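You operate a simulated robot arm through the tools that you are given. There is no shell and no other tool. Be economical: measure what you need, move in short steps, check, and stop when the job is done.

Carry out the task below with a simulated robot arm. There is one attempt and no reset: what you move stays moved.

## Task
Pour the rice from the white cup into the small box and seat its lid.
Fine: nearly all of it; stand the cup back; the clips stay open.

The check looks at the end state, three seconds after you hand in, the way a careful person would. Anything else that was tipped, shoved, dropped, spilled or broken makes it a failure. A push-on lid holds only when it is set on centred and level and pressed home; a screw cap is set on level and turned clockwise until tight.

## Robot
A 7-joint arm with a two-finger parallel gripper, fixed in place. Base frame: the origin is at the foot of the arm, x ahead of it, y to its left, z up; the work surface is at about z = 92. Units: cm, degrees, N and s.
With the tool pointing down near the work surface it reaches from about 24 to 68 cm from the base axis. Its first joint turns from -66.0 to 66.0 degrees. Payload 2.4 kg.
The tool frame sits at the grasp point between the pads (the TCP): z along the fingers, y along the line on which they close. The tips reach 3 cm beyond it. The gripper opens to 9.4 cm. The fingers are 2.8 cm wide and 1 cm thick; the gripper's body (5 by 9.6 cm) begins 5.5 cm behind the TCP.
Orientation is that of the tool frame in the base frame, as a unit quaternion [x, y, z, w]. With the fingers straight down and closing along the base's y, the tool's x points along the base's -x, its y along +y and its z along -z.

## Interface
- The arm moves only by the tool arm_command. Its argument "rows" is text: rows parted by semicolons, each of 7 numbers parted by spaces: the closure, from 0 (fully open) to 1 (shut), then the shift along the tool's x, y, z in cm, then the turn, a rotation vector about the tool's x, y, z in degrees. In form: gripper x y z rx ry rz; .... A call has 1 to 10 rows; each row is the pose to reach, as a shift and turn from the pose commanded when the call began, along the tool's axes at that moment. A row lasts 0.2 s, in which the tool goes at most 5 cm and 8.6 degrees; a call with a longer step from one row to the next is refused whole, and so is a gripper value outside its range. Where a pose cannot be reached the arm comes as near as it can. A force on the tool above 40 N (or 10 N above the force at the start of the call, whichever is more), or a blocked arm, ends the call early, and 0.2 s more pass. Each finger travels about 15.3 cm/s and halts on what it meets, pressing with about 38 N; the grip force reading is that of the motor and also rises with nothing between the fingers. The clock runs only during rows and for 0.2 s after the last one: add rows that repeat a pose to give the fingers time. The reply holds the time, the measured pose of the TCP, the force on the tool along the base axes, the opening and the grip force, in the units named above and with some noise.
- Cameras (640 x 400 px; columns grow to the right, rows downward): "scene" is fixed at [4.32, 47.6, 144.64]; the picture's right is [-0.72, -0.70, 0.00], its down [-0.38, 0.39, -0.84] and it looks along [0.58, -0.60, -0.54] (base axes); focal length 255 px, centre (320, 200). "wrist" rides on the gripper at [-3.7, 0, -5.8] in the tool frame; the picture's right is [0.00, -1.00, 0.00], its down [0.97, 0.00, -0.24] and it looks along [0.24, 0.00, 0.97] (tool axes); focal length 218 px, centre (320, 200). There is no depth. A picture from a camera that has moved, and an enlarged one, comes with that camera's place and axes in the base frame and with its lens.
- get_image(camera): a new picture of that camera. No time passes.
- zoom(camera, box): a new picture of the part [left, top, right, bottom] of that camera's present view, enlarged. No time passes.
- job_done(): hands the job in; it is judged then, once.

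Work in short steps. Places have to be worked out from the pictures, the camera data and where the tool is seen: move nearer, look again, correct. Check each grasp and each placing, and mend what went wrong. You have 120 turns and 76 pictures in all, those below and enlarged ones among them. Open the gripper and draw the arm clear of the work before you hand the job in, unless the task says otherwise; then end with one line.

The tools are called after "Request:" as name(argument=value, ...) on one line, values as JSON. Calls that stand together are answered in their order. arm_command: Moves the arm, as the interface text tells. Its arguments: {"type":"object","properties":{"rows":{"type":"string"}},"required":["rows"]} The other tools are called the same way: get_image (camera) takes a picture; zoom (camera, box) takes an enlarged picture of a part of a camera's view; job_done () hands the job in.

At the start:

```text
t: 0.0
eef_pos: [34.37, -2.91, 132.09]
orientation: [0.0, 1.0, 0.0, 0.0]
wrist_force: [-0.7, 0.2, 0.2]
finger_gap: 9.41
grasp_force: 0.1
```

scene: 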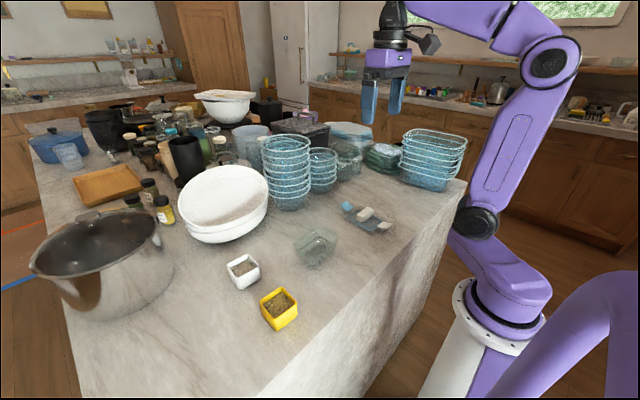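
wrist: 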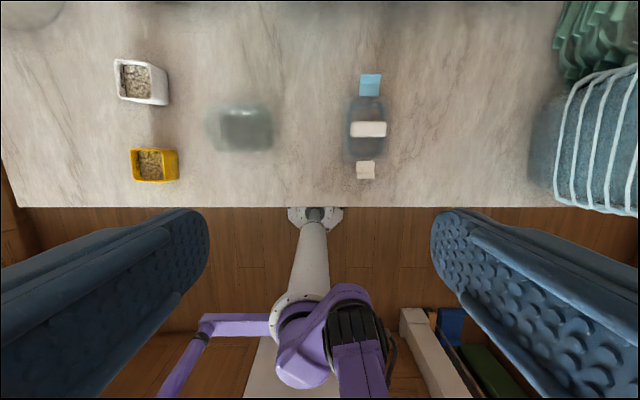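

The pictures show a white and a yellow cup holding grains, a glass box, and a lid-like item with clips. I'll take closer looks before moving.

Request:
zoom(camera="scene", box=[200, 180, 420, 340])

Request:
zoom(camera="wrist", box=[90, 40, 420, 210])

```text
2.50 times, centred on (310, 260) of scene
camera zoom: at [4.32, 47.6, 144.64], right [-0.72, -0.7, 0.0], down [-0.38, 0.39, -0.84], along [0.58, -0.6, -0.54], focal length 638 px, centre (345, 50)
```

zoom: 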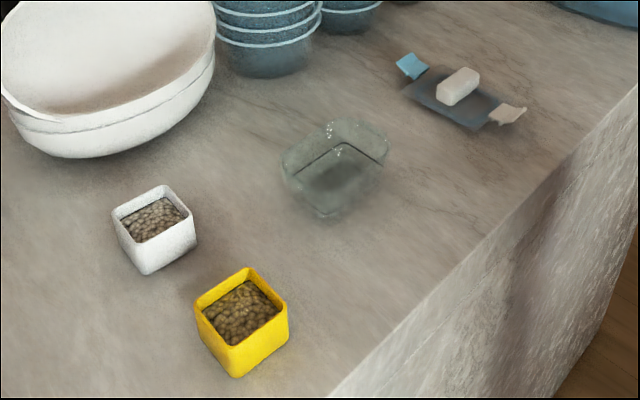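

```text
1.94 times, centred on (255, 125) of wrist
camera zoom: at [37.86, -2.96, 137.74], right [0.0, -1.0, 0.0], down [-0.97, 0.0, 0.24], along [-0.24, 0.0, -0.97], focal length 423 px, centre (446, 346)
```

zoom: 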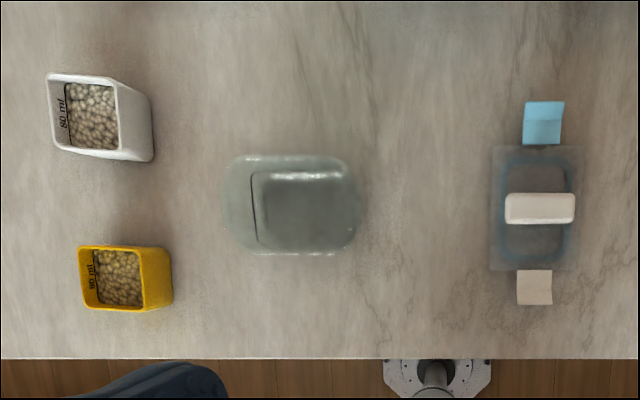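

The white cup looks about 5.7 cm wide, near x 48.6, y 28. The box is near (41, 11) with its long side along y, and the lid near (41, -12) with its long side along x. I'll move towards the cup and turn the hand so the fingers close along x.

Request:
arm_command(rows="0 -1 2.2 0.8 0 0 -8.5; 0 -2 4.4 1.6 0 0 -17; 0 -3 6.6 2.4 0 0 -25.5; 0 -4 8.8 3.2 0 0 -34; 0 -5 11 4 0 0 -42.5; 0 -6 13.2 4.8 0 0 -51; 0 -7 15.4 5.6 0 0 -59.5; 0 -8 17.6 6.4 0 0 -68; 0 -9 19.8 7.2 0 0 -76.5; 0 -10 22 8 0 0 -85")

Request:
get_image(camera="wrist")

```text
t: 2.2
eef_pos: [44.34, 19.06, 124.07]
orientation: [-0.676, 0.737, 0.0, 0.0]
wrist_force: [0.1, -0.7, 1.0]
finger_gap: 9.41
grasp_force: 0.0
```

```text
71 pictures are left
camera wrist: at [44.55, 22.79, 129.79], right [1.0, -0.08, 0.0], down [-0.08, -0.97, 0.24], along [-0.02, -0.24, -0.97], focal length 218 px, centre (320, 200)
```

wrist: 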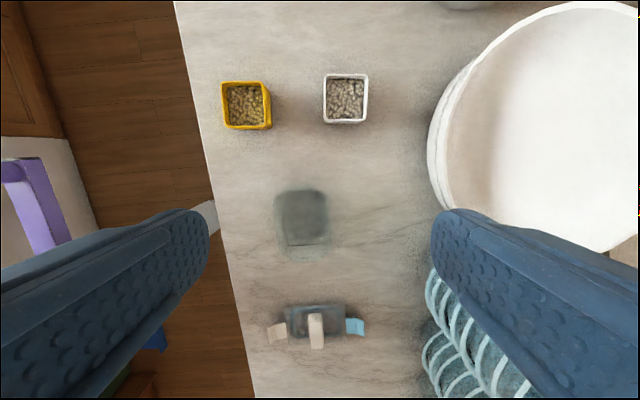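

Request:
zoom(camera="scene", box=[220, 240, 310, 335])

Request:
zoom(camera="wrist", box=[210, 50, 390, 260])

Request:
zoom(camera="scene", box=[285, 190, 405, 275])

```text
4.21 times, centred on (265, 288) of scene
camera zoom: at [4.32, 47.6, 144.64], right [-0.72, -0.7, 0.0], down [-0.38, 0.39, -0.84], along [0.58, -0.6, -0.54], focal length 1074 px, centre (552, -168)
```

zoom: 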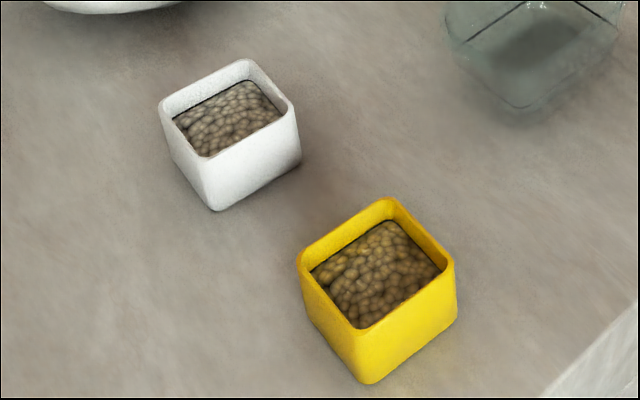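

```text
1.90 times, centred on (300, 155) of wrist
camera zoom: at [44.55, 22.79, 129.79], right [1.0, -0.08, 0.0], down [-0.08, -0.97, 0.24], along [-0.02, -0.24, -0.97], focal length 416 px, centre (358, 286)
```

zoom: 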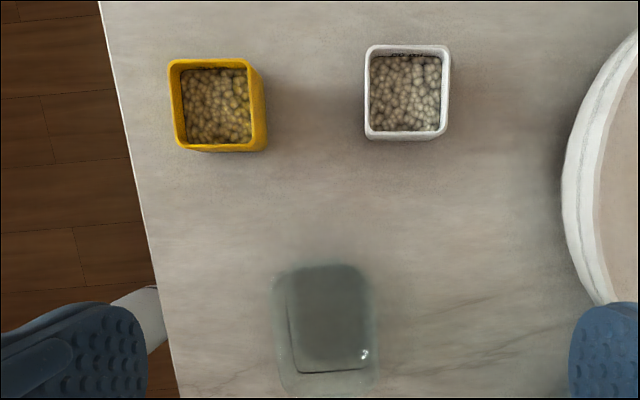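

```text
4.71 times, centred on (345, 232) of scene
camera zoom: at [4.32, 47.6, 144.64], right [-0.72, -0.7, 0.0], down [-0.38, 0.39, -0.84], along [0.58, -0.6, -0.54], focal length 1201 px, centre (202, 47)
```

zoom: 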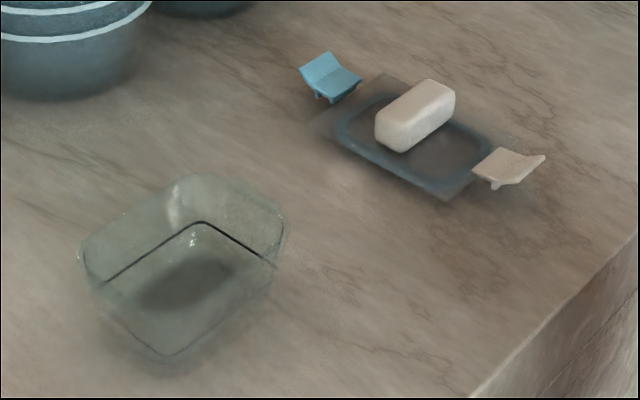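

The cup rim is about z 97.3 and the cup's sides line up with the present hand yaw. I'll tilt the hand 35°, leaning to -y, and stop 9 cm short of the cup along the approach.

Request:
arm_command(rows="0 -0.83 -0.57 3.45 0 -5.83 0; 0 -1.67 -1.13 6.89 0 -11.67 0; 0 -2.5 -1.7 10.33 0 -17.5 0; 0 -3.34 -2.27 13.78 0 -23.33 0; 0 -4.17 -2.83 17.22 0 -29.17 0; 0 -5.01 -3.4 20.67 0 -35 0; 0 -5.01 -3.4 20.67 0 -35 0")

Request:
get_image(camera="wrist")

Request:
get_image(camera="scene")

```text
t: 3.8
eef_pos: [48.14, 23.87, 103.22]
orientation: [-0.645, 0.703, 0.204, 0.221]
wrist_force: [-0.8, -0.1, 0.4]
finger_gap: 9.38
grasp_force: 0.1
```

```text
67 pictures are left
camera wrist: at [47.95, 23.48, 110.06], right [1.0, -0.09, 0.0], down [-0.08, -0.93, -0.36], along [0.03, 0.36, -0.93], focal length 218 px, centre (320, 200)
```

wrist: 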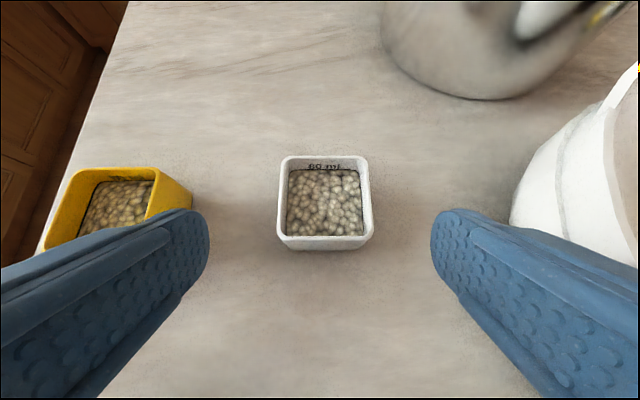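

```text
66 pictures are left
```

scene: 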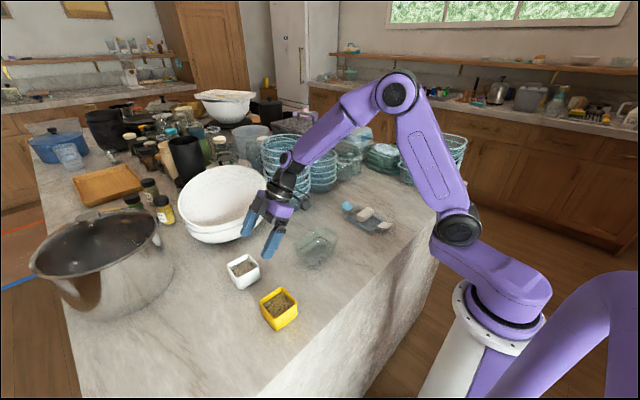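

The rim is centred near (48.75, 28.8), so the approach lines up. I'll go down along the tool axis and close.

Request:
arm_command(rows="0 0 -0.05 3 0 0 0; 0 0 -0.1 6 0 0 0; 0 0 -0.13 8.9 0 0 0; 0 0 -0.13 8.9 0 0 0")

Request:
get_image(camera="wrist")

Request:
zoom(camera="scene", box=[200, 180, 320, 300])

```text
t: 4.8
eef_pos: [48.58, 28.78, 95.99]
orientation: [-0.645, 0.702, 0.203, 0.223]
wrist_force: [-0.5, -0.2, 0.6]
finger_gap: 9.41
grasp_force: 0.0
```

```text
65 pictures are left
camera wrist: at [48.49, 28.54, 102.83], right [1.0, -0.09, 0.0], down [-0.08, -0.93, -0.36], along [0.03, 0.36, -0.93], focal length 218 px, centre (320, 200)
```

wrist: 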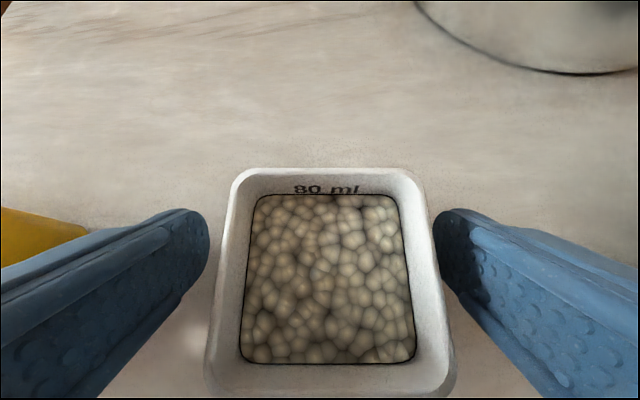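

```text
3.33 times, centred on (260, 240) of scene
camera zoom: at [4.32, 47.6, 144.64], right [-0.72, -0.7, 0.0], down [-0.38, 0.39, -0.84], along [0.58, -0.6, -0.54], focal length 851 px, centre (520, 67)
```

zoom: 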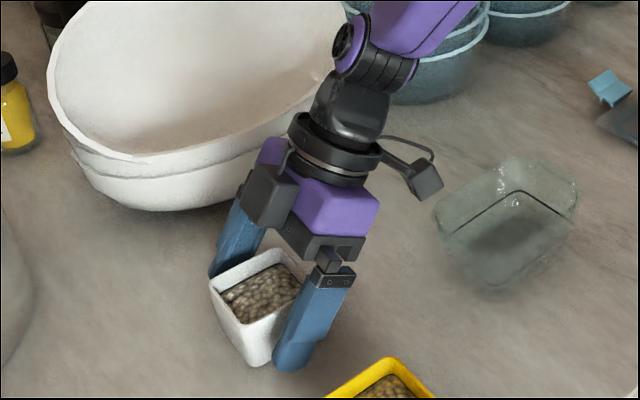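

The cup sits slightly to the right between the fingers. I'll shift 0.3 cm and close.

Request:
arm_command(rows="0 0 -0.28 0 0 0 0; 0.2 0 -0.28 0 0 0 0; 0.35 0 -0.28 0 0 0 0; 0.6 0 -0.28 0 0 0 0; 1 0 -0.28 0 0 0 0; 1 0 -0.28 0 0 0 0")

Request:
get_image(camera="wrist")

```text
t: 6.2
eef_pos: [48.97, 28.73, 96.07]
orientation: [-0.645, 0.703, 0.202, 0.221]
wrist_force: [0.6, 0.8, 0.8]
finger_gap: 6.55
grasp_force: 38.2
```

```text
63 pictures are left
camera wrist: at [48.79, 28.48, 102.84], right [1.0, -0.09, 0.0], down [-0.08, -0.93, -0.36], along [0.03, 0.36, -0.93], focal length 218 px, centre (320, 200)
```

wrist: 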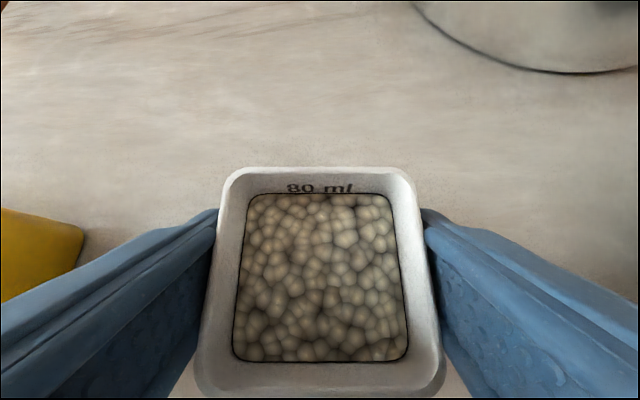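

The grip holds at 6.55 cm. I'll lift the cup level and check it.

Request:
arm_command(rows="1 -0.6 0 -0.82 0 0 0; 1 -2.3 0 -3.28 0 0 0; 1 -4.6 0 -6.55 0 0 0; 1 -6.89 0 -9.83 0 0 0; 1 -6.89 0 -9.83 0 0 0")

Request:
get_image(camera="wrist")

Request:
zoom(camera="scene", box=[200, 150, 360, 300])

```text
t: 7.4
eef_pos: [48.99, 28.85, 108.07]
orientation: [-0.644, 0.703, 0.203, 0.223]
wrist_force: [0.8, -0.5, 0.5]
finger_gap: 0.0
grasp_force: 33.5
```

```text
62 pictures are left
camera wrist: at [48.83, 28.56, 114.93], right [1.0, -0.09, 0.0], down [-0.08, -0.93, -0.36], along [0.03, 0.36, -0.93], focal length 218 px, centre (320, 200)
```

wrist: 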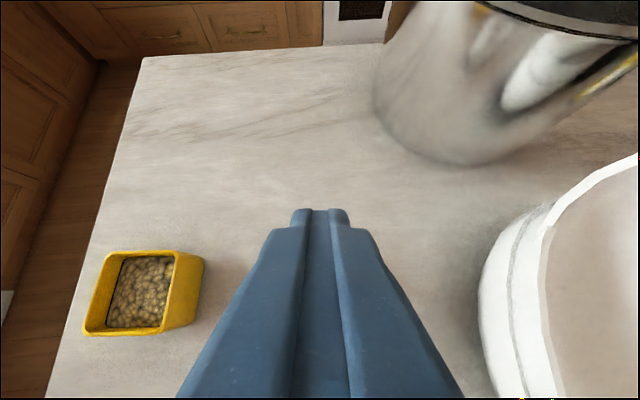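

```text
2.67 times, centred on (280, 225) of scene
camera zoom: at [4.32, 47.6, 144.64], right [-0.72, -0.7, 0.0], down [-0.38, 0.39, -0.84], along [0.58, -0.6, -0.54], focal length 680 px, centre (427, 133)
```

zoom: 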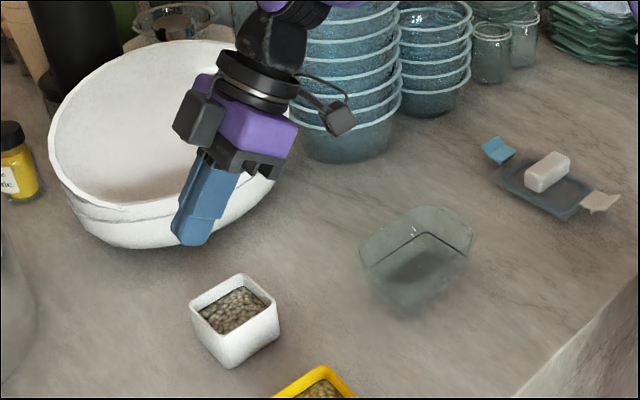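

The cup slipped out but is still standing and looks full. I'll check it closely to see why before trying again.

Request:
zoom(camera="scene", box=[215, 240, 275, 300])

Request:
arm_command(rows="0 0 0 0 0 8 0; 0 0 0 0 0 16 0; 0 0 0 0 0 24 0; 0 0 0 0 0 30 0; 0 0 0 0 0 35 0; 0 0 0 0 0 35 0")

Request:
zoom(camera="wrist", box=[220, 100, 420, 300])

```text
6.67 times, centred on (245, 270) of scene
camera zoom: at [4.32, 47.6, 144.64], right [-0.72, -0.7, 0.0], down [-0.38, 0.39, -0.84], along [0.58, -0.6, -0.54], focal length 1701 px, centre (820, -267)
```

zoom: 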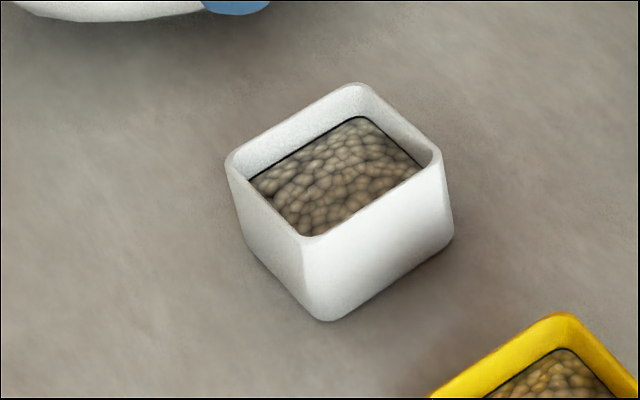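

```text
t: 8.8
eef_pos: [49.03, 28.91, 108.03]
orientation: [-0.676, 0.737, -0.001, 0.0]
wrist_force: [-0.2, 0.1, 0.0]
finger_gap: 9.41
grasp_force: 0.0
```

```text
2.00 times, centred on (320, 200) of wrist
camera zoom: at [49.19, 32.49, 113.79], right [1.0, -0.09, 0.0], down [-0.09, -0.97, 0.24], along [-0.02, -0.24, -0.97], focal length 436 px, centre (320, 200)
```

zoom: 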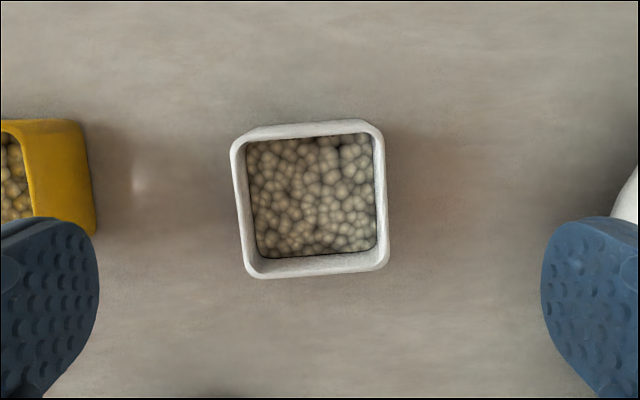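

The cup is about 6 cm wide and only about 5 cm tall, and is now turned some 4° from the hand. I'll try again with less tilt (15°), a lower grasp and the yaw matched.

Request:
arm_command(rows="0 0.3 0.15 0 0 -5 -1.5; 0 0.6 0.3 2 0 -10 -3; 0 0.73 0.37 5 0 -15 -4.5; 0 0.73 0.37 8.5 0 -15 -4.5; 0 0.73 0.37 8.5 0 -15 -4.5")

Request:
get_image(camera="wrist")

```text
t: 10.0
eef_pos: [48.39, 27.97, 99.53]
orientation: [-0.698, 0.704, 0.088, 0.097]
wrist_force: [0.7, 0.1, -0.4]
finger_gap: 9.39
grasp_force: 0.1
```

```text
58 pictures are left
camera wrist: at [48.27, 30.1, 106.0], right [1.0, -0.01, 0.01], down [-0.01, -1.0, -0.02], along [0.01, 0.02, -1.0], focal length 218 px, centre (320, 200)
```

wrist: 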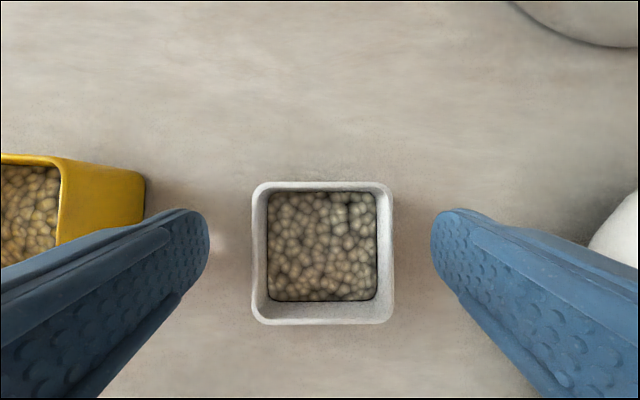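

The cup is centred and square between the fingers. I'll go straight down to about z 95.4 and close with time to settle.

Request:
arm_command(rows="0 0.53 0 1.98 0 0 0; 0 1.06 0 3.96 0 0 0; 0 1.06 0 3.96 0 0 0; 0.3 1.06 0 3.96 0 0 0; 0.5 1.06 0 3.96 0 0 0; 1 1.06 0 3.96 0 0 0; 1 1.06 0 3.96 0 0 0; 1 1.06 0 3.96 0 0 0; 1 1.06 0 3.96 0 0 0")

Request:
get_image(camera="wrist")

```text
t: 12.0
eef_pos: [48.62, 28.09, 95.45]
orientation: [-0.698, 0.704, 0.088, 0.096]
wrist_force: [0.2, -0.4, 0.0]
finger_gap: 6.55
grasp_force: 37.9
```

```text
57 pictures are left
camera wrist: at [48.37, 30.15, 101.95], right [1.0, -0.01, 0.01], down [-0.01, -1.0, -0.02], along [0.01, 0.02, -1.0], focal length 218 px, centre (320, 200)
```

wrist: 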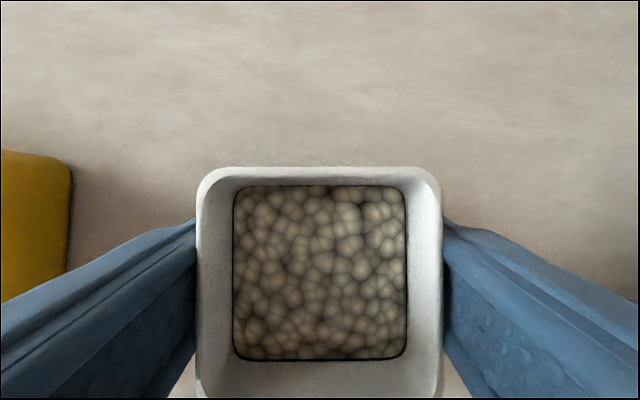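

Same 6.55 cm gap, now gripped lower. I'll lift slowly by 1.5 cm and check whether the gap holds.

Request:
arm_command(rows="1 -0.05 0 -0.19 0 0 0; 1 -0.1 0 -0.39 0 0 0; 1 -0.16 0 -0.58 0 0 0; 1 -0.23 0 -0.87 0 0 0; 1 -0.31 0 -1.16 0 0 0; 1 -0.39 0 -1.45 0 0 0")

Request:
get_image(camera="wrist")

```text
t: 13.4
eef_pos: [48.67, 28.18, 96.92]
orientation: [-0.699, 0.704, 0.088, 0.096]
wrist_force: [0.0, 0.4, 0.2]
finger_gap: 6.56
grasp_force: 37.6
```

```text
56 pictures are left
camera wrist: at [48.38, 30.18, 103.43], right [1.0, -0.01, 0.01], down [-0.01, -1.0, -0.02], along [0.01, 0.02, -1.0], focal length 218 px, centre (320, 200)
```

wrist: 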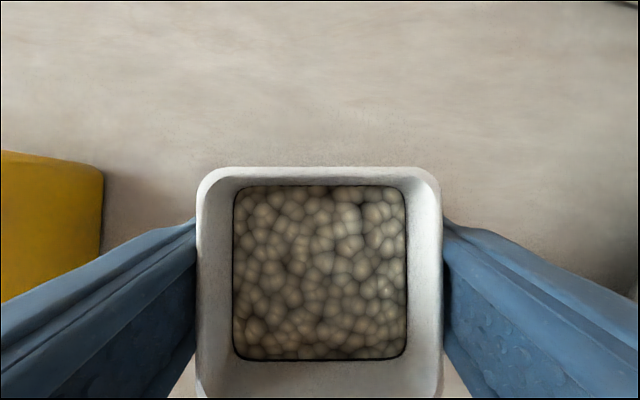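

The cup is held with no slip this time. I'll keep lifting gently to about z 106.

Request:
arm_command(rows="1 -0.13 0 -0.48 0 0 0; 1 -0.31 0 -1.16 0 0 0; 1 -0.54 0 -2 0 0 0; 1 -0.78 0 -2.9 0 0 0; 1 -1.04 0 -3.86 0 0 0; 1 -1.3 0 -4.83 0 0 0; 1 -1.55 0 -5.8 0 0 0; 1 -1.81 0 -6.76 0 0 0; 1 -2.07 0 -7.73 0 0 0; 1 -2.33 0 -8.69 0 0 0")

Request:
get_image(camera="wrist")

Request:
zoom(camera="scene", box=[200, 150, 360, 300])

```text
t: 15.6
eef_pos: [48.45, 28.11, 106.02]
orientation: [-0.698, 0.704, 0.088, 0.096]
wrist_force: [0.4, -0.5, -1.7]
finger_gap: 6.53
grasp_force: 38.0
```

```text
55 pictures are left
camera wrist: at [48.28, 30.2, 112.43], right [1.0, -0.01, 0.01], down [-0.01, -1.0, -0.02], along [0.01, 0.02, -1.0], focal length 218 px, centre (320, 200)
```

wrist: 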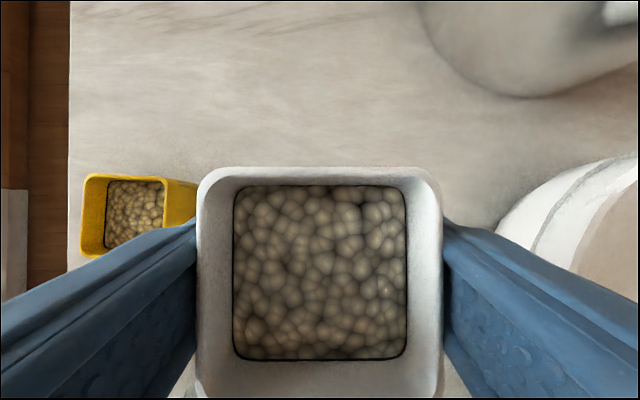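

```text
2.67 times, centred on (280, 225) of scene
camera zoom: at [4.32, 47.6, 144.64], right [-0.72, -0.7, 0.0], down [-0.38, 0.39, -0.84], along [0.58, -0.6, -0.54], focal length 680 px, centre (427, 133)
```

zoom: 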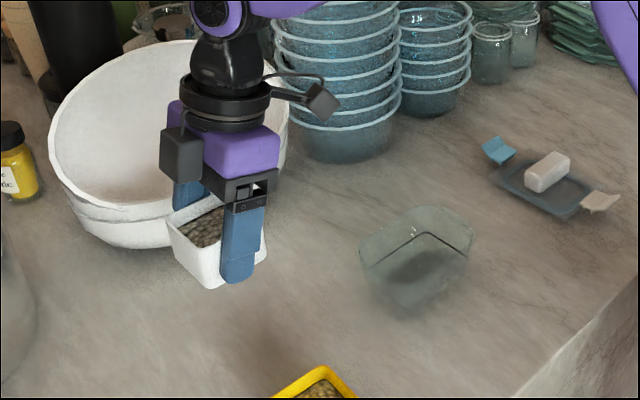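

The cup is firmly held. Next I'll carry it level to the -y side of the box at (41, 6.5, 106), clear of the glass stack.

Request:
arm_command(rows="1 1.04 0.36 -0.28 0 0 0; 1 3.13 1.09 -0.84 0 0 0; 1 5.84 2.03 -1.57 0 0 0; 1 8.77 3.05 -2.35 0 0 0; 1 11.69 4.06 -3.13 0 0 0; 1 14.61 5.08 -3.91 0 0 0; 1 17.3 6.02 -4.64 0 0 0; 1 19.6 6.8 -5.25 0 0 0; 1 20.87 7.25 -5.59 0 0 0; 1 20.87 7.25 -5.59 0 0 0")

Request:
get_image(camera="wrist")

Request:
get_image(camera="scene")

```text
t: 17.8
eef_pos: [40.99, 6.71, 105.83]
orientation: [-0.698, 0.704, 0.089, 0.097]
wrist_force: [0.7, 0.6, -0.3]
finger_gap: 6.54
grasp_force: 38.0
```

```text
53 pictures are left
camera wrist: at [40.77, 8.62, 112.32], right [1.0, -0.01, 0.01], down [-0.01, -1.0, -0.02], along [0.01, 0.02, -1.0], focal length 218 px, centre (320, 200)
```

wrist: 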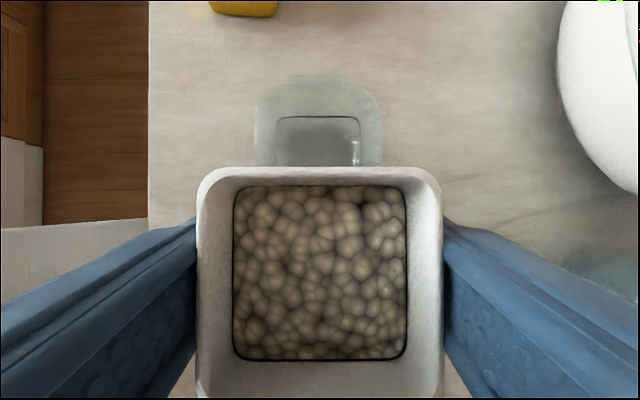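

```text
52 pictures are left
```

scene: 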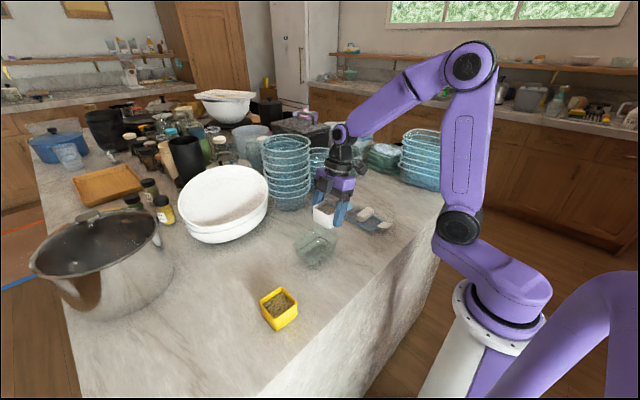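

The cup is in place beside the box. I'll tilt 40° slowly and look.

Request:
arm_command(rows="1 0 0 0 0 8 0; 1 0 0 0 0 16 0; 1 0 0 0 0 24 0; 1 0 0 0 0 32 0; 1 0 0 0 0 40 0; 1 0 0 0 0 40 0")

Request:
zoom(camera="scene", box=[240, 120, 400, 280])

Request:
get_image(camera="wrist")

```text
t: 19.2
eef_pos: [41.06, 6.58, 105.89]
orientation: [-0.686, 0.695, -0.157, -0.15]
wrist_force: [0.1, -0.3, -0.8]
finger_gap: 6.53
grasp_force: 38.0
```

```text
2.50 times, centred on (320, 200) of scene
camera zoom: at [4.32, 47.6, 144.64], right [-0.72, -0.7, 0.0], down [-0.38, 0.39, -0.84], along [0.58, -0.6, -0.54], focal length 638 px, centre (320, 200)
```

zoom: 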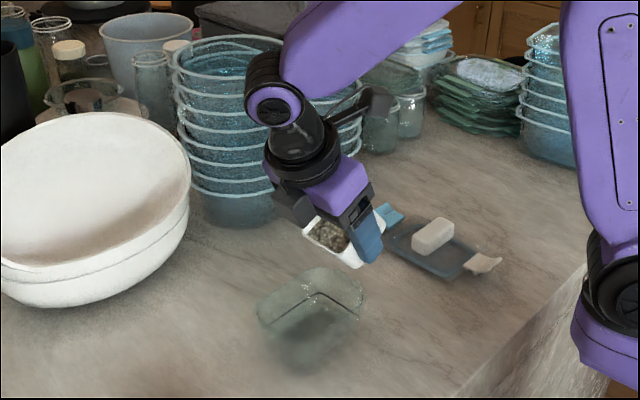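

```text
50 pictures are left
camera wrist: at [40.9, 12.38, 109.49], right [1.0, -0.01, 0.01], down [-0.01, -0.78, 0.63], along [0.0, -0.63, -0.78], focal length 218 px, centre (320, 200)
```

wrist: 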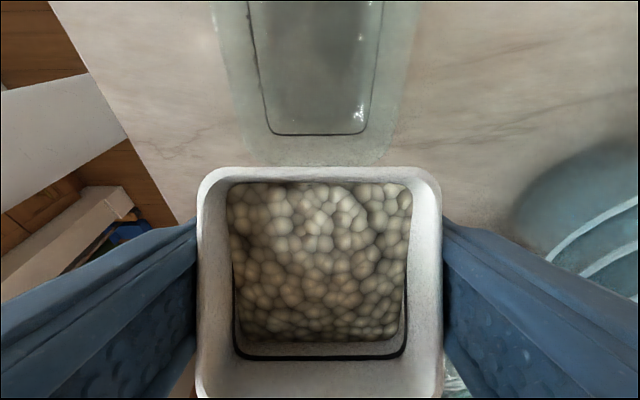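

Rice is gathering at the lip, which is above the box. I'll tilt to 72° and shift to keep the lip in place.

Request:
arm_command(rows="1 -0.38 0 0.04 0 8 0; 1 -0.76 0 0.09 0 16 0; 1 -1.14 0 0.13 0 24 0; 1 -1.52 0 0.17 0 32 0; 1 -1.52 0 0.17 0 32 0; 1 -1.52 0 0.17 0 32 0")

Request:
zoom(camera="scene", box=[260, 160, 380, 280])

Request:
get_image(camera="wrist")

```text
t: 20.6
eef_pos: [40.9, 8.03, 105.2]
orientation: [-0.617, 0.626, -0.34, -0.336]
wrist_force: [-0.7, 0.3, -1.1]
finger_gap: 6.54
grasp_force: 38.0
```

```text
3.33 times, centred on (320, 220) of scene
camera zoom: at [4.32, 47.6, 144.64], right [-0.72, -0.7, 0.0], down [-0.38, 0.39, -0.84], along [0.58, -0.6, -0.54], focal length 851 px, centre (320, 133)
```

zoom: 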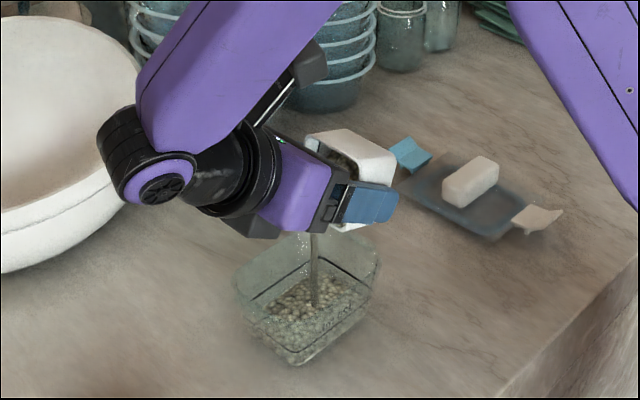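

```text
48 pictures are left
camera wrist: at [40.97, 14.74, 105.07], right [1.0, -0.01, 0.01], down [-0.01, -0.33, 0.95], along [-0.01, -0.95, -0.33], focal length 218 px, centre (320, 200)
```

wrist: 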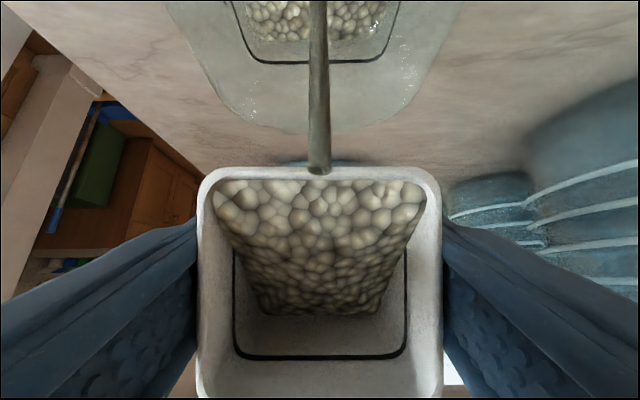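

The stream falls inside the box. I'll tilt on to 96° and wait.

Request:
arm_command(rows="1 -0.22 0 -0.33 0 8 0; 1 -0.43 0 -0.67 0 16 0; 1 -0.65 0 -1 0 24 0; 1 -0.65 0 -1 0 24 0; 1 -0.65 0 -1 0 24 0; 1 -0.65 0 -1 0 24 0; 1 -0.65 0 -1 0 24 0; 1 -0.65 0 -1 0 24 0")

Request:
zoom(camera="scene", box=[240, 120, 400, 280])

Request:
get_image(camera="wrist")

```text
t: 22.4
eef_pos: [41.06, 9.08, 105.02]
orientation: [-0.532, 0.542, -0.46, -0.459]
wrist_force: [0.5, -0.3, -0.1]
finger_gap: 6.52
grasp_force: 37.6
```

```text
2.50 times, centred on (320, 200) of scene
camera zoom: at [4.32, 47.6, 144.64], right [-0.72, -0.7, 0.0], down [-0.38, 0.39, -0.84], along [0.58, -0.6, -0.54], focal length 638 px, centre (320, 200)
```

zoom: 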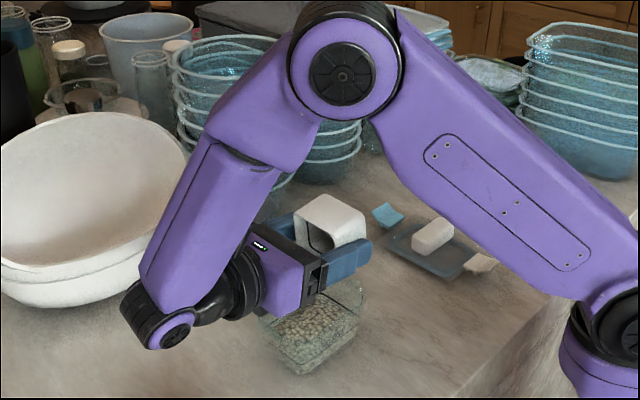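

```text
46 pictures are left
camera wrist: at [40.99, 15.38, 102.28], right [1.0, -0.01, 0.01], down [-0.01, 0.09, 1.0], along [-0.01, -1.0, 0.09], focal length 218 px, centre (320, 200)
```

wrist: 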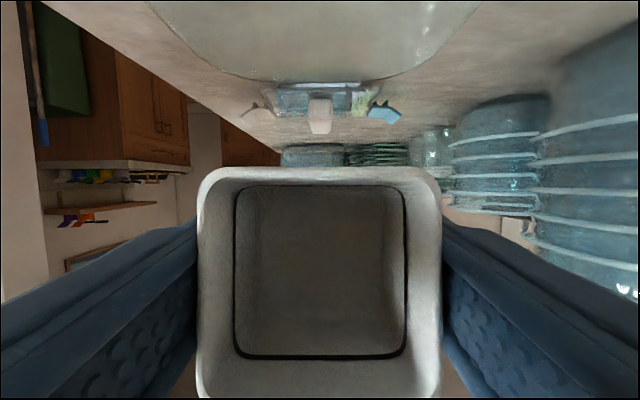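

The cup looks empty. I'll zoom in to confirm.

Request:
zoom(camera="wrist", box=[200, 160, 440, 390])

Request:
arm_command(rows="1 0 0 -0.5 0 8 0; 1 0 0 -0.5 0 14 0; 1 0 0 -0.5 0 14 0; 1 0 0 -0.5 0 14 0; 1 0 0 -0.5 0 14 0")

Request:
zoom(camera="wrist", box=[200, 160, 440, 390])

```text
1.74 times, centred on (320, 275) of wrist
camera zoom: at [40.99, 15.38, 102.28], right [1.0, -0.01, 0.01], down [-0.01, 0.09, 1.0], along [-0.01, -1.0, 0.09], focal length 380 px, centre (320, 70)
```

zoom: 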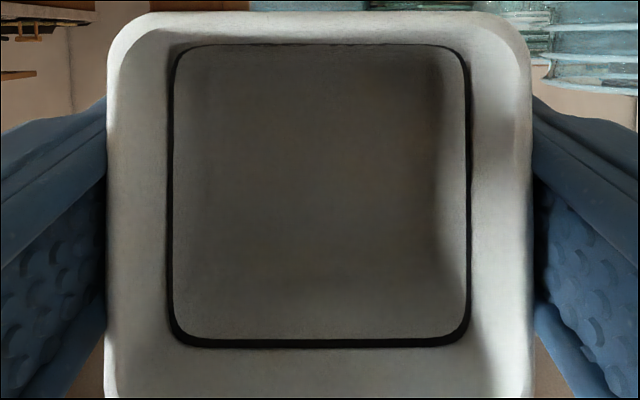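

```text
t: 23.6
eef_pos: [41.12, 9.46, 105.22]
orientation: [0.472, -0.482, 0.522, 0.522]
wrist_force: [0.1, -0.6, -0.6]
finger_gap: 6.53
grasp_force: 37.6
```

```text
1.74 times, centred on (320, 275) of wrist
camera zoom: at [41.01, 15.0, 100.9], right [1.0, -0.01, 0.01], down [-0.01, 0.32, 0.95], along [-0.01, -0.95, 0.32], focal length 380 px, centre (320, 70)
```

zoom: 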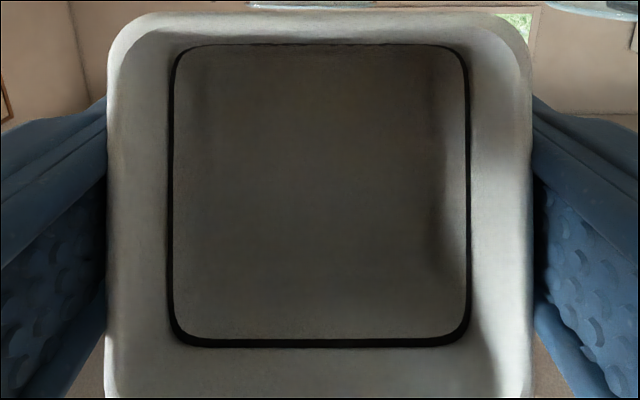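

The cup is empty. I'll raise it and turn it back upright.

Request:
arm_command(rows="1 0.6 0 0.05 0 -8 0; 1 1.2 0 0.1 0 -16 0; 1 1.8 0 0.15 0 -24 0; 1 2.4 0 0.2 0 -32 0; 1 3 0 0.26 0 -40 0; 1 3 0 0.26 0 -48 0; 1 3 0 0.26 0 -56 0; 1 3 0 0.26 0 -64 0; 1 3 0 0.26 0 -72 0; 1 3 0 0.26 0 -80 0")

Request:
arm_command(rows="1 0 0 0 0 -8 0; 1 0 0 0 0 -16 0; 1 0 0 0 0 -24 0; 1 0 0 0 0 -30 0; 1 0 0 0 0 -30 0")

Request:
get_image(camera="wrist")

Request:
zoom(camera="scene", box=[240, 150, 400, 310])

```text
t: 25.8
eef_pos: [41.06, 9.57, 108.18]
orientation: [-0.697, 0.705, -0.095, -0.089]
wrist_force: [-0.5, -0.3, -0.1]
finger_gap: 6.5
grasp_force: 37.5
```

```text
t: 27.0
eef_pos: [41.05, 9.5, 108.24]
orientation: [-0.698, 0.704, 0.089, 0.097]
wrist_force: [0.2, -0.3, -0.6]
finger_gap: 6.54
grasp_force: 37.6
```

```text
43 pictures are left
camera wrist: at [40.83, 11.62, 114.67], right [1.0, -0.01, 0.01], down [-0.01, -1.0, -0.02], along [0.01, 0.02, -1.0], focal length 218 px, centre (320, 200)
```

wrist: 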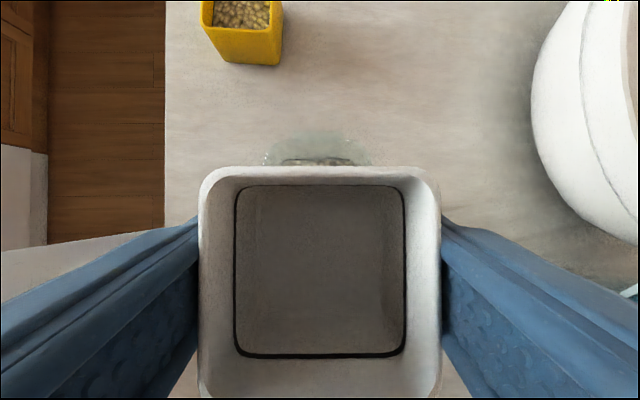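

```text
2.50 times, centred on (320, 230) of scene
camera zoom: at [4.32, 47.6, 144.64], right [-0.72, -0.7, 0.0], down [-0.38, 0.39, -0.84], along [0.58, -0.6, -0.54], focal length 638 px, centre (320, 125)
```

zoom: 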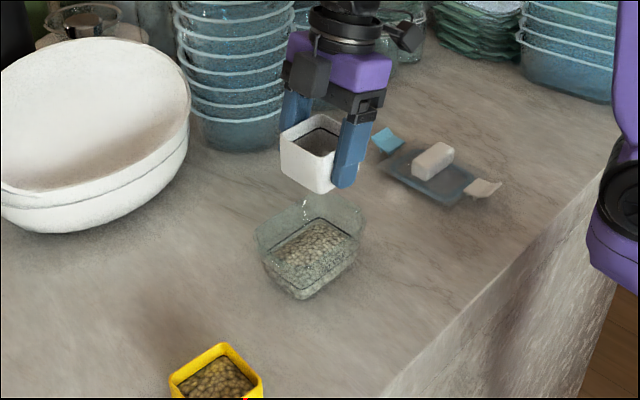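

There is no spill and the cup is empty. I'll carry it back above its original spot.

Request:
arm_command(rows="1 -0.9 -0.37 0.24 0 0 0; 1 -2.7 -1.1 0.72 0 0 0; 1 -5.03 -2.04 1.35 0 0 0; 1 -7.55 -3.07 2.02 0 0 0; 1 -10.1 -4.1 2.7 0 0 0; 1 -12.6 -5.1 3.37 0 0 0; 1 -15 -6.06 4 0 0 0; 1 -17 -6.9 4.53 0 0 0; 1 -18 -7.3 4.82 0 0 0; 1 -18 -7.3 4.82 0 0 0")

```text
t: 29.2
eef_pos: [48.53, 28.17, 108.28]
orientation: [-0.698, 0.704, 0.088, 0.097]
wrist_force: [0.8, 1.1, -1.1]
finger_gap: 6.53
grasp_force: 38.3
```

I'm above the spot. I'll lower to just above grasp height, slowly at the end.

Request:
arm_command(rows="1 0.4 0 1.5 0 0 0; 1 0.95 0 3.5 0 0 0; 1 1.5 0 5.6 0 0 0; 1 2.0 0 7.5 0 0 0; 1 2.5 0 9.3 0 0 0; 1 2.85 0 10.6 0 0 0; 1 3.06 0 11.4 0 0 0; 1 3.19 0 11.9 0 0 0; 1 3.27 0 12.2 0 0 0; 1 3.32 0 12.38 0 0 0")

Request:
zoom(camera="scene", box=[200, 180, 320, 300])

```text
t: 31.4
eef_pos: [48.61, 28.11, 95.64]
orientation: [-0.698, 0.704, 0.088, 0.097]
wrist_force: [-1.1, -1.8, 8.4]
finger_gap: 6.51
grasp_force: 37.8
```

```text
3.33 times, centred on (260, 240) of scene
camera zoom: at [4.3, 47.59, 144.64], right [-0.72, -0.7, 0.0], down [-0.38, 0.39, -0.84], along [0.58, -0.6, -0.54], focal length 851 px, centre (520, 67)
```

zoom: 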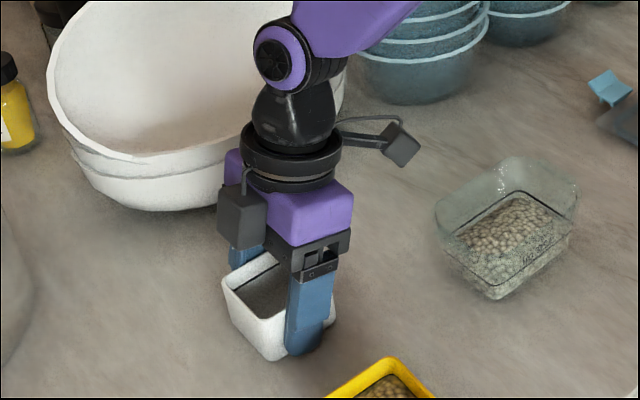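

The 8 N reading shows the cup is standing on the table. I'll release it and lift straight up.

Request:
arm_command(rows="0.6 0 0 0 0 0 0; 0.3 0 0 0 0 0 0; 0 0 0 0 0 0 0; 0 0 0 0 0 0 0; 0 -0.5 0 -1.93 0 0 0; 0 -1.3 0 -4.8 0 0 0; 0 -2.33 0 -8.7 0 0 0; 0 -3.37 0 -12.6 0 0 0; 0 -3.37 0 -12.6 0 0 0")

Request:
get_image(camera="wrist")

Request:
zoom(camera="scene", box=[220, 190, 410, 320])

```text
t: 33.4
eef_pos: [48.44, 28.26, 108.69]
orientation: [-0.698, 0.704, 0.088, 0.096]
wrist_force: [0.1, 0.6, 0.7]
finger_gap: 9.39
grasp_force: 0.1
```

```text
40 pictures are left
camera wrist: at [48.25, 30.26, 115.13], right [1.0, -0.01, 0.01], down [-0.01, -1.0, -0.02], along [0.01, 0.02, -1.0], focal length 218 px, centre (320, 200)
```

wrist: 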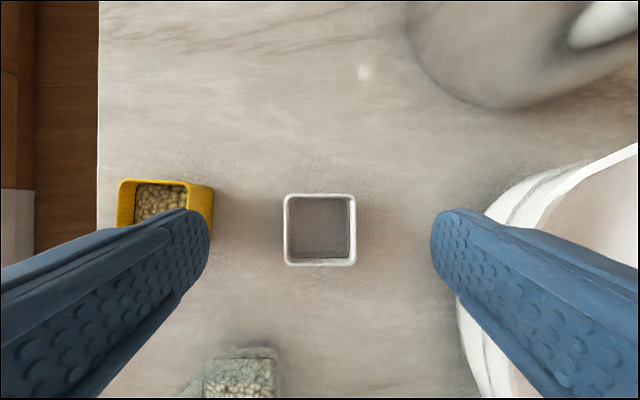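

```text
3.08 times, centred on (315, 255) of scene
camera zoom: at [4.32, 47.6, 144.64], right [-0.72, -0.7, 0.0], down [-0.38, 0.39, -0.84], along [0.58, -0.6, -0.54], focal length 785 px, centre (335, 31)
```

zoom: 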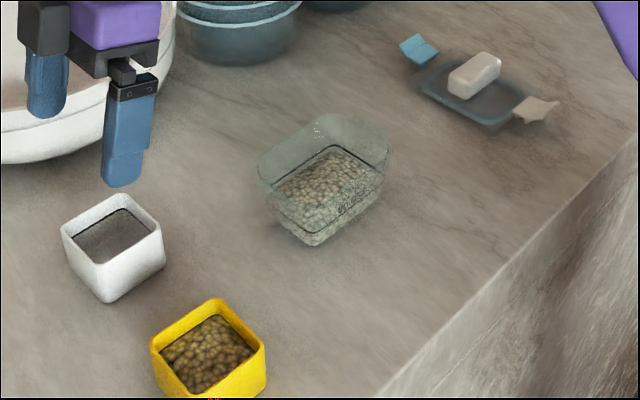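

The cup is back, upright and in place. Now I'll move level over the lid near (41, -12).

Request:
arm_command(rows="0 3.4 0.7 -1.43 0 1.5 0; 0 7.56 1.4 -2.85 0 3 0; 0 11.34 2.1 -4.28 0 4.5 0; 0 15.12 2.8 -5.71 0 6 0; 0 18.9 3.5 -7.14 0 7.5 0; 0 22.7 4.2 -8.56 0 9 0; 0 26.5 4.9 -10 0 10.5 0; 0 30.24 5.6 -11.4 0 12 0; 0 34 6.3 -12.84 0 13.5 0; 0 37.8 7 -14.27 0 15 0")

Request:
get_image(camera="wrist")

```text
t: 35.6
eef_pos: [41.08, -12.07, 112.25]
orientation: [-0.704, 0.71, -0.004, 0.004]
wrist_force: [-0.3, 0.8, -0.1]
finger_gap: 9.4
grasp_force: 0.0
```

```text
38 pictures are left
camera wrist: at [40.9, -8.39, 118.03], right [1.0, -0.01, 0.01], down [-0.01, -0.97, 0.24], along [0.01, -0.24, -0.97], focal length 218 px, centre (320, 200)
```

wrist: 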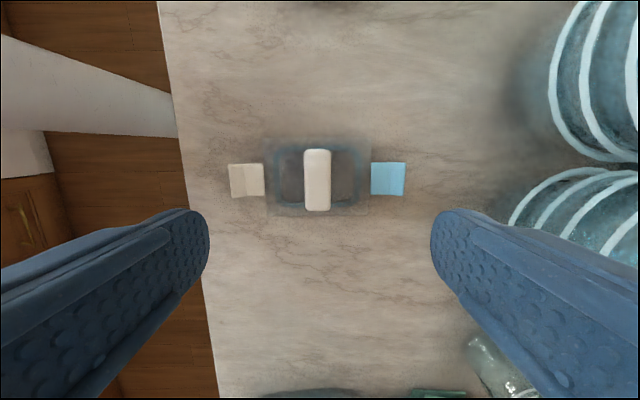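

The lid is centred near (41.0, -12.0), with its handle along y at about 2.8 × 6.5 cm, aligned with the hand. I'll close the fingers partly to stay clear of the clips and go down for a closer look.

Request:
arm_command(rows="0.45 0 0 2 0.6 0 0; 0.45 0 0.05 5 0.6 0 0; 0.45 0 0.1 8 0.6 0 0; 0.45 0 0.1 11 0.6 0 0; 0.45 0 0.1 11 0.6 0 0")

Request:
get_image(camera="wrist")

Request:
zoom(camera="scene", box=[310, 170, 410, 250])

```text
t: 36.8
eef_pos: [41.13, -12.14, 101.37]
orientation: [-0.704, 0.71, -0.007, 0.007]
wrist_force: [-0.8, -0.7, -0.7]
finger_gap: 5.15
grasp_force: 0.1
```

```text
37 pictures are left
camera wrist: at [40.89, -8.39, 107.08], right [1.0, -0.01, 0.02], down [-0.01, -0.97, 0.24], along [0.02, -0.24, -0.97], focal length 218 px, centre (320, 200)
```

wrist: 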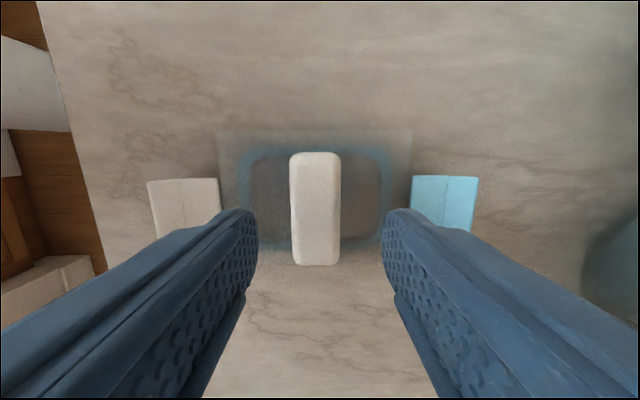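

```text
5.00 times, centred on (360, 210) of scene
camera zoom: at [4.32, 47.6, 144.64], right [-0.72, -0.7, 0.0], down [-0.38, 0.39, -0.84], along [0.58, -0.6, -0.54], focal length 1276 px, centre (120, 150)
```

zoom: 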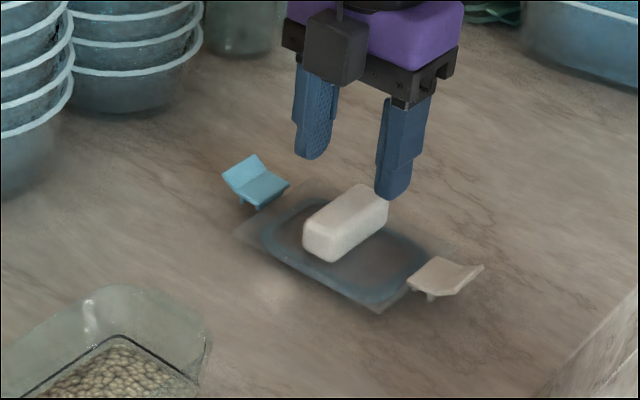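

The roll correction went the wrong way, so I'll reverse it and centre on the handle (x about 40.9, y about -12.0). Then I'll descend slowly towards it.

Request:
arm_command(rows="0.45 -0.1 0.24 0 -1.1 0 0; 0.45 -0.1 0.24 2 -1.1 0 0; 0.45 -0.1 0.24 3.5 -1.1 0 0; 0.45 -0.1 0.24 4.3 -1.1 0 0; 0.45 -0.1 0.24 4.3 -1.1 0 0")

Request:
get_image(camera="wrist")

Request:
zoom(camera="scene", box=[320, 180, 400, 240])

```text
t: 38.0
eef_pos: [40.95, -11.86, 97.1]
orientation: [-0.704, 0.71, -0.001, 0.001]
wrist_force: [0.1, -0.2, -1.2]
finger_gap: 5.16
grasp_force: 0.1
```

```text
35 pictures are left
camera wrist: at [40.82, -8.21, 102.78], right [1.0, -0.01, 0.0], down [-0.01, -0.97, 0.24], along [0.0, -0.24, -0.97], focal length 218 px, centre (320, 200)
```

wrist: 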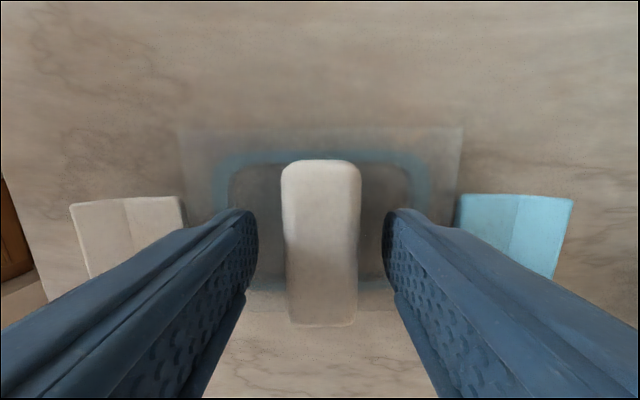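

```text
6.67 times, centred on (360, 210) of scene
camera zoom: at [4.32, 47.6, 144.64], right [-0.72, -0.7, 0.0], down [-0.38, 0.39, -0.84], along [0.58, -0.6, -0.54], focal length 1701 px, centre (53, 133)
```

zoom: 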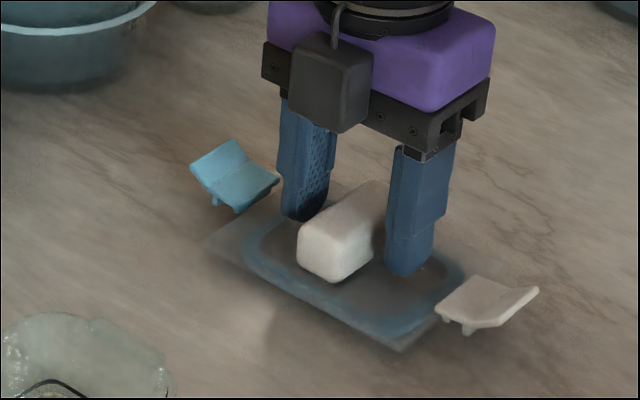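

The handle is centred between the fingers. I'll go down another 0.4 cm and close.

Request:
arm_command(rows="0.45 0.08 0 0.2 0 0 0; 0.45 0.1 0 0.4 0 0 0; 0.6 0.1 0 0.4 0 0 0; 0.8 0.1 0 0.4 0 0 0; 1 0.1 0 0.4 0 0 0; 1 0.1 0 0.4 0 0 0; 1 0.1 0 0.4 0 0 0")

Request:
get_image(camera="wrist")

```text
t: 39.6
eef_pos: [40.9, -12.05, 96.68]
orientation: [-0.703, 0.711, -0.001, 0.0]
wrist_force: [-1.0, -0.9, 1.8]
finger_gap: 2.71
grasp_force: 38.3
```

```text
33 pictures are left
camera wrist: at [40.83, -8.31, 102.39], right [1.0, -0.01, 0.0], down [-0.01, -0.97, 0.24], along [0.0, -0.24, -0.97], focal length 218 px, centre (320, 200)
```

wrist: 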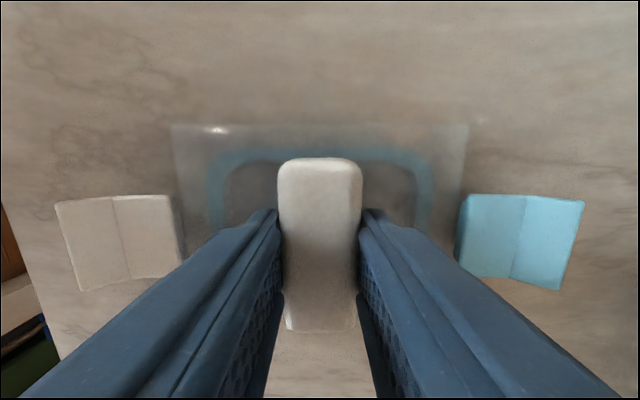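

The handle is gripped at 2.71 cm. I'll lift slowly and check that the lid stays level.

Request:
arm_command(rows="1 0 0 -0.2 0 0 0; 1 0 0 -0.4 0 0 0; 1 0 0 -0.8 0 0 0; 1 0 0 -1.4 0 0 0; 1 0 0 -2.2 0 0 0; 1 0 0 -3.2 0 0 0; 1 0 0 -4.2 0 0 0; 1 0 0 -5.2 0 0 0; 1 0 0 -6.2 0 0 0; 1 0 0 -7.2 0 0 0")

Request:
get_image(camera="wrist")

Request:
zoom(camera="scene", box=[300, 150, 420, 240])

```text
t: 41.8
eef_pos: [41.01, -12.0, 103.76]
orientation: [-0.704, 0.711, 0.0, 0.001]
wrist_force: [-0.4, -0.4, -0.9]
finger_gap: 2.71
grasp_force: 37.9
```

```text
32 pictures are left
camera wrist: at [40.82, -8.37, 109.62], right [1.0, -0.01, 0.0], down [-0.01, -0.97, 0.24], along [0.0, -0.24, -0.97], focal length 218 px, centre (320, 200)
```

wrist: 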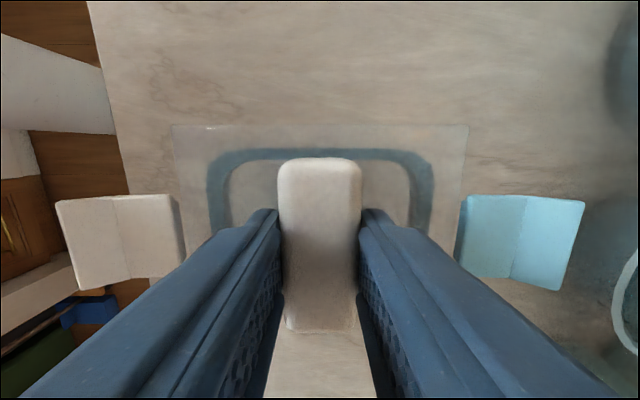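

```text
4.44 times, centred on (360, 195) of scene
camera zoom: at [4.32, 47.6, 144.64], right [-0.72, -0.7, 0.0], down [-0.38, 0.39, -0.84], along [0.58, -0.6, -0.54], focal length 1134 px, centre (142, 222)
```

zoom: 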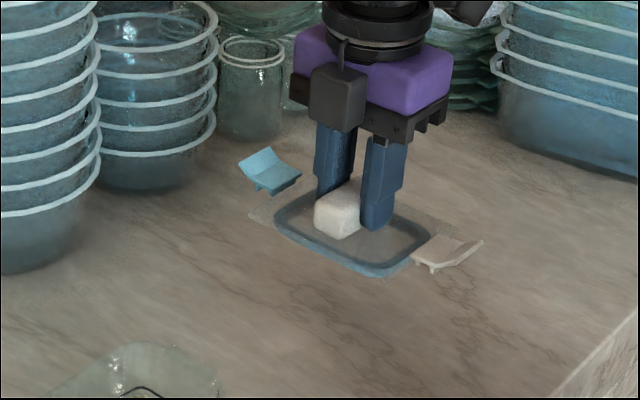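

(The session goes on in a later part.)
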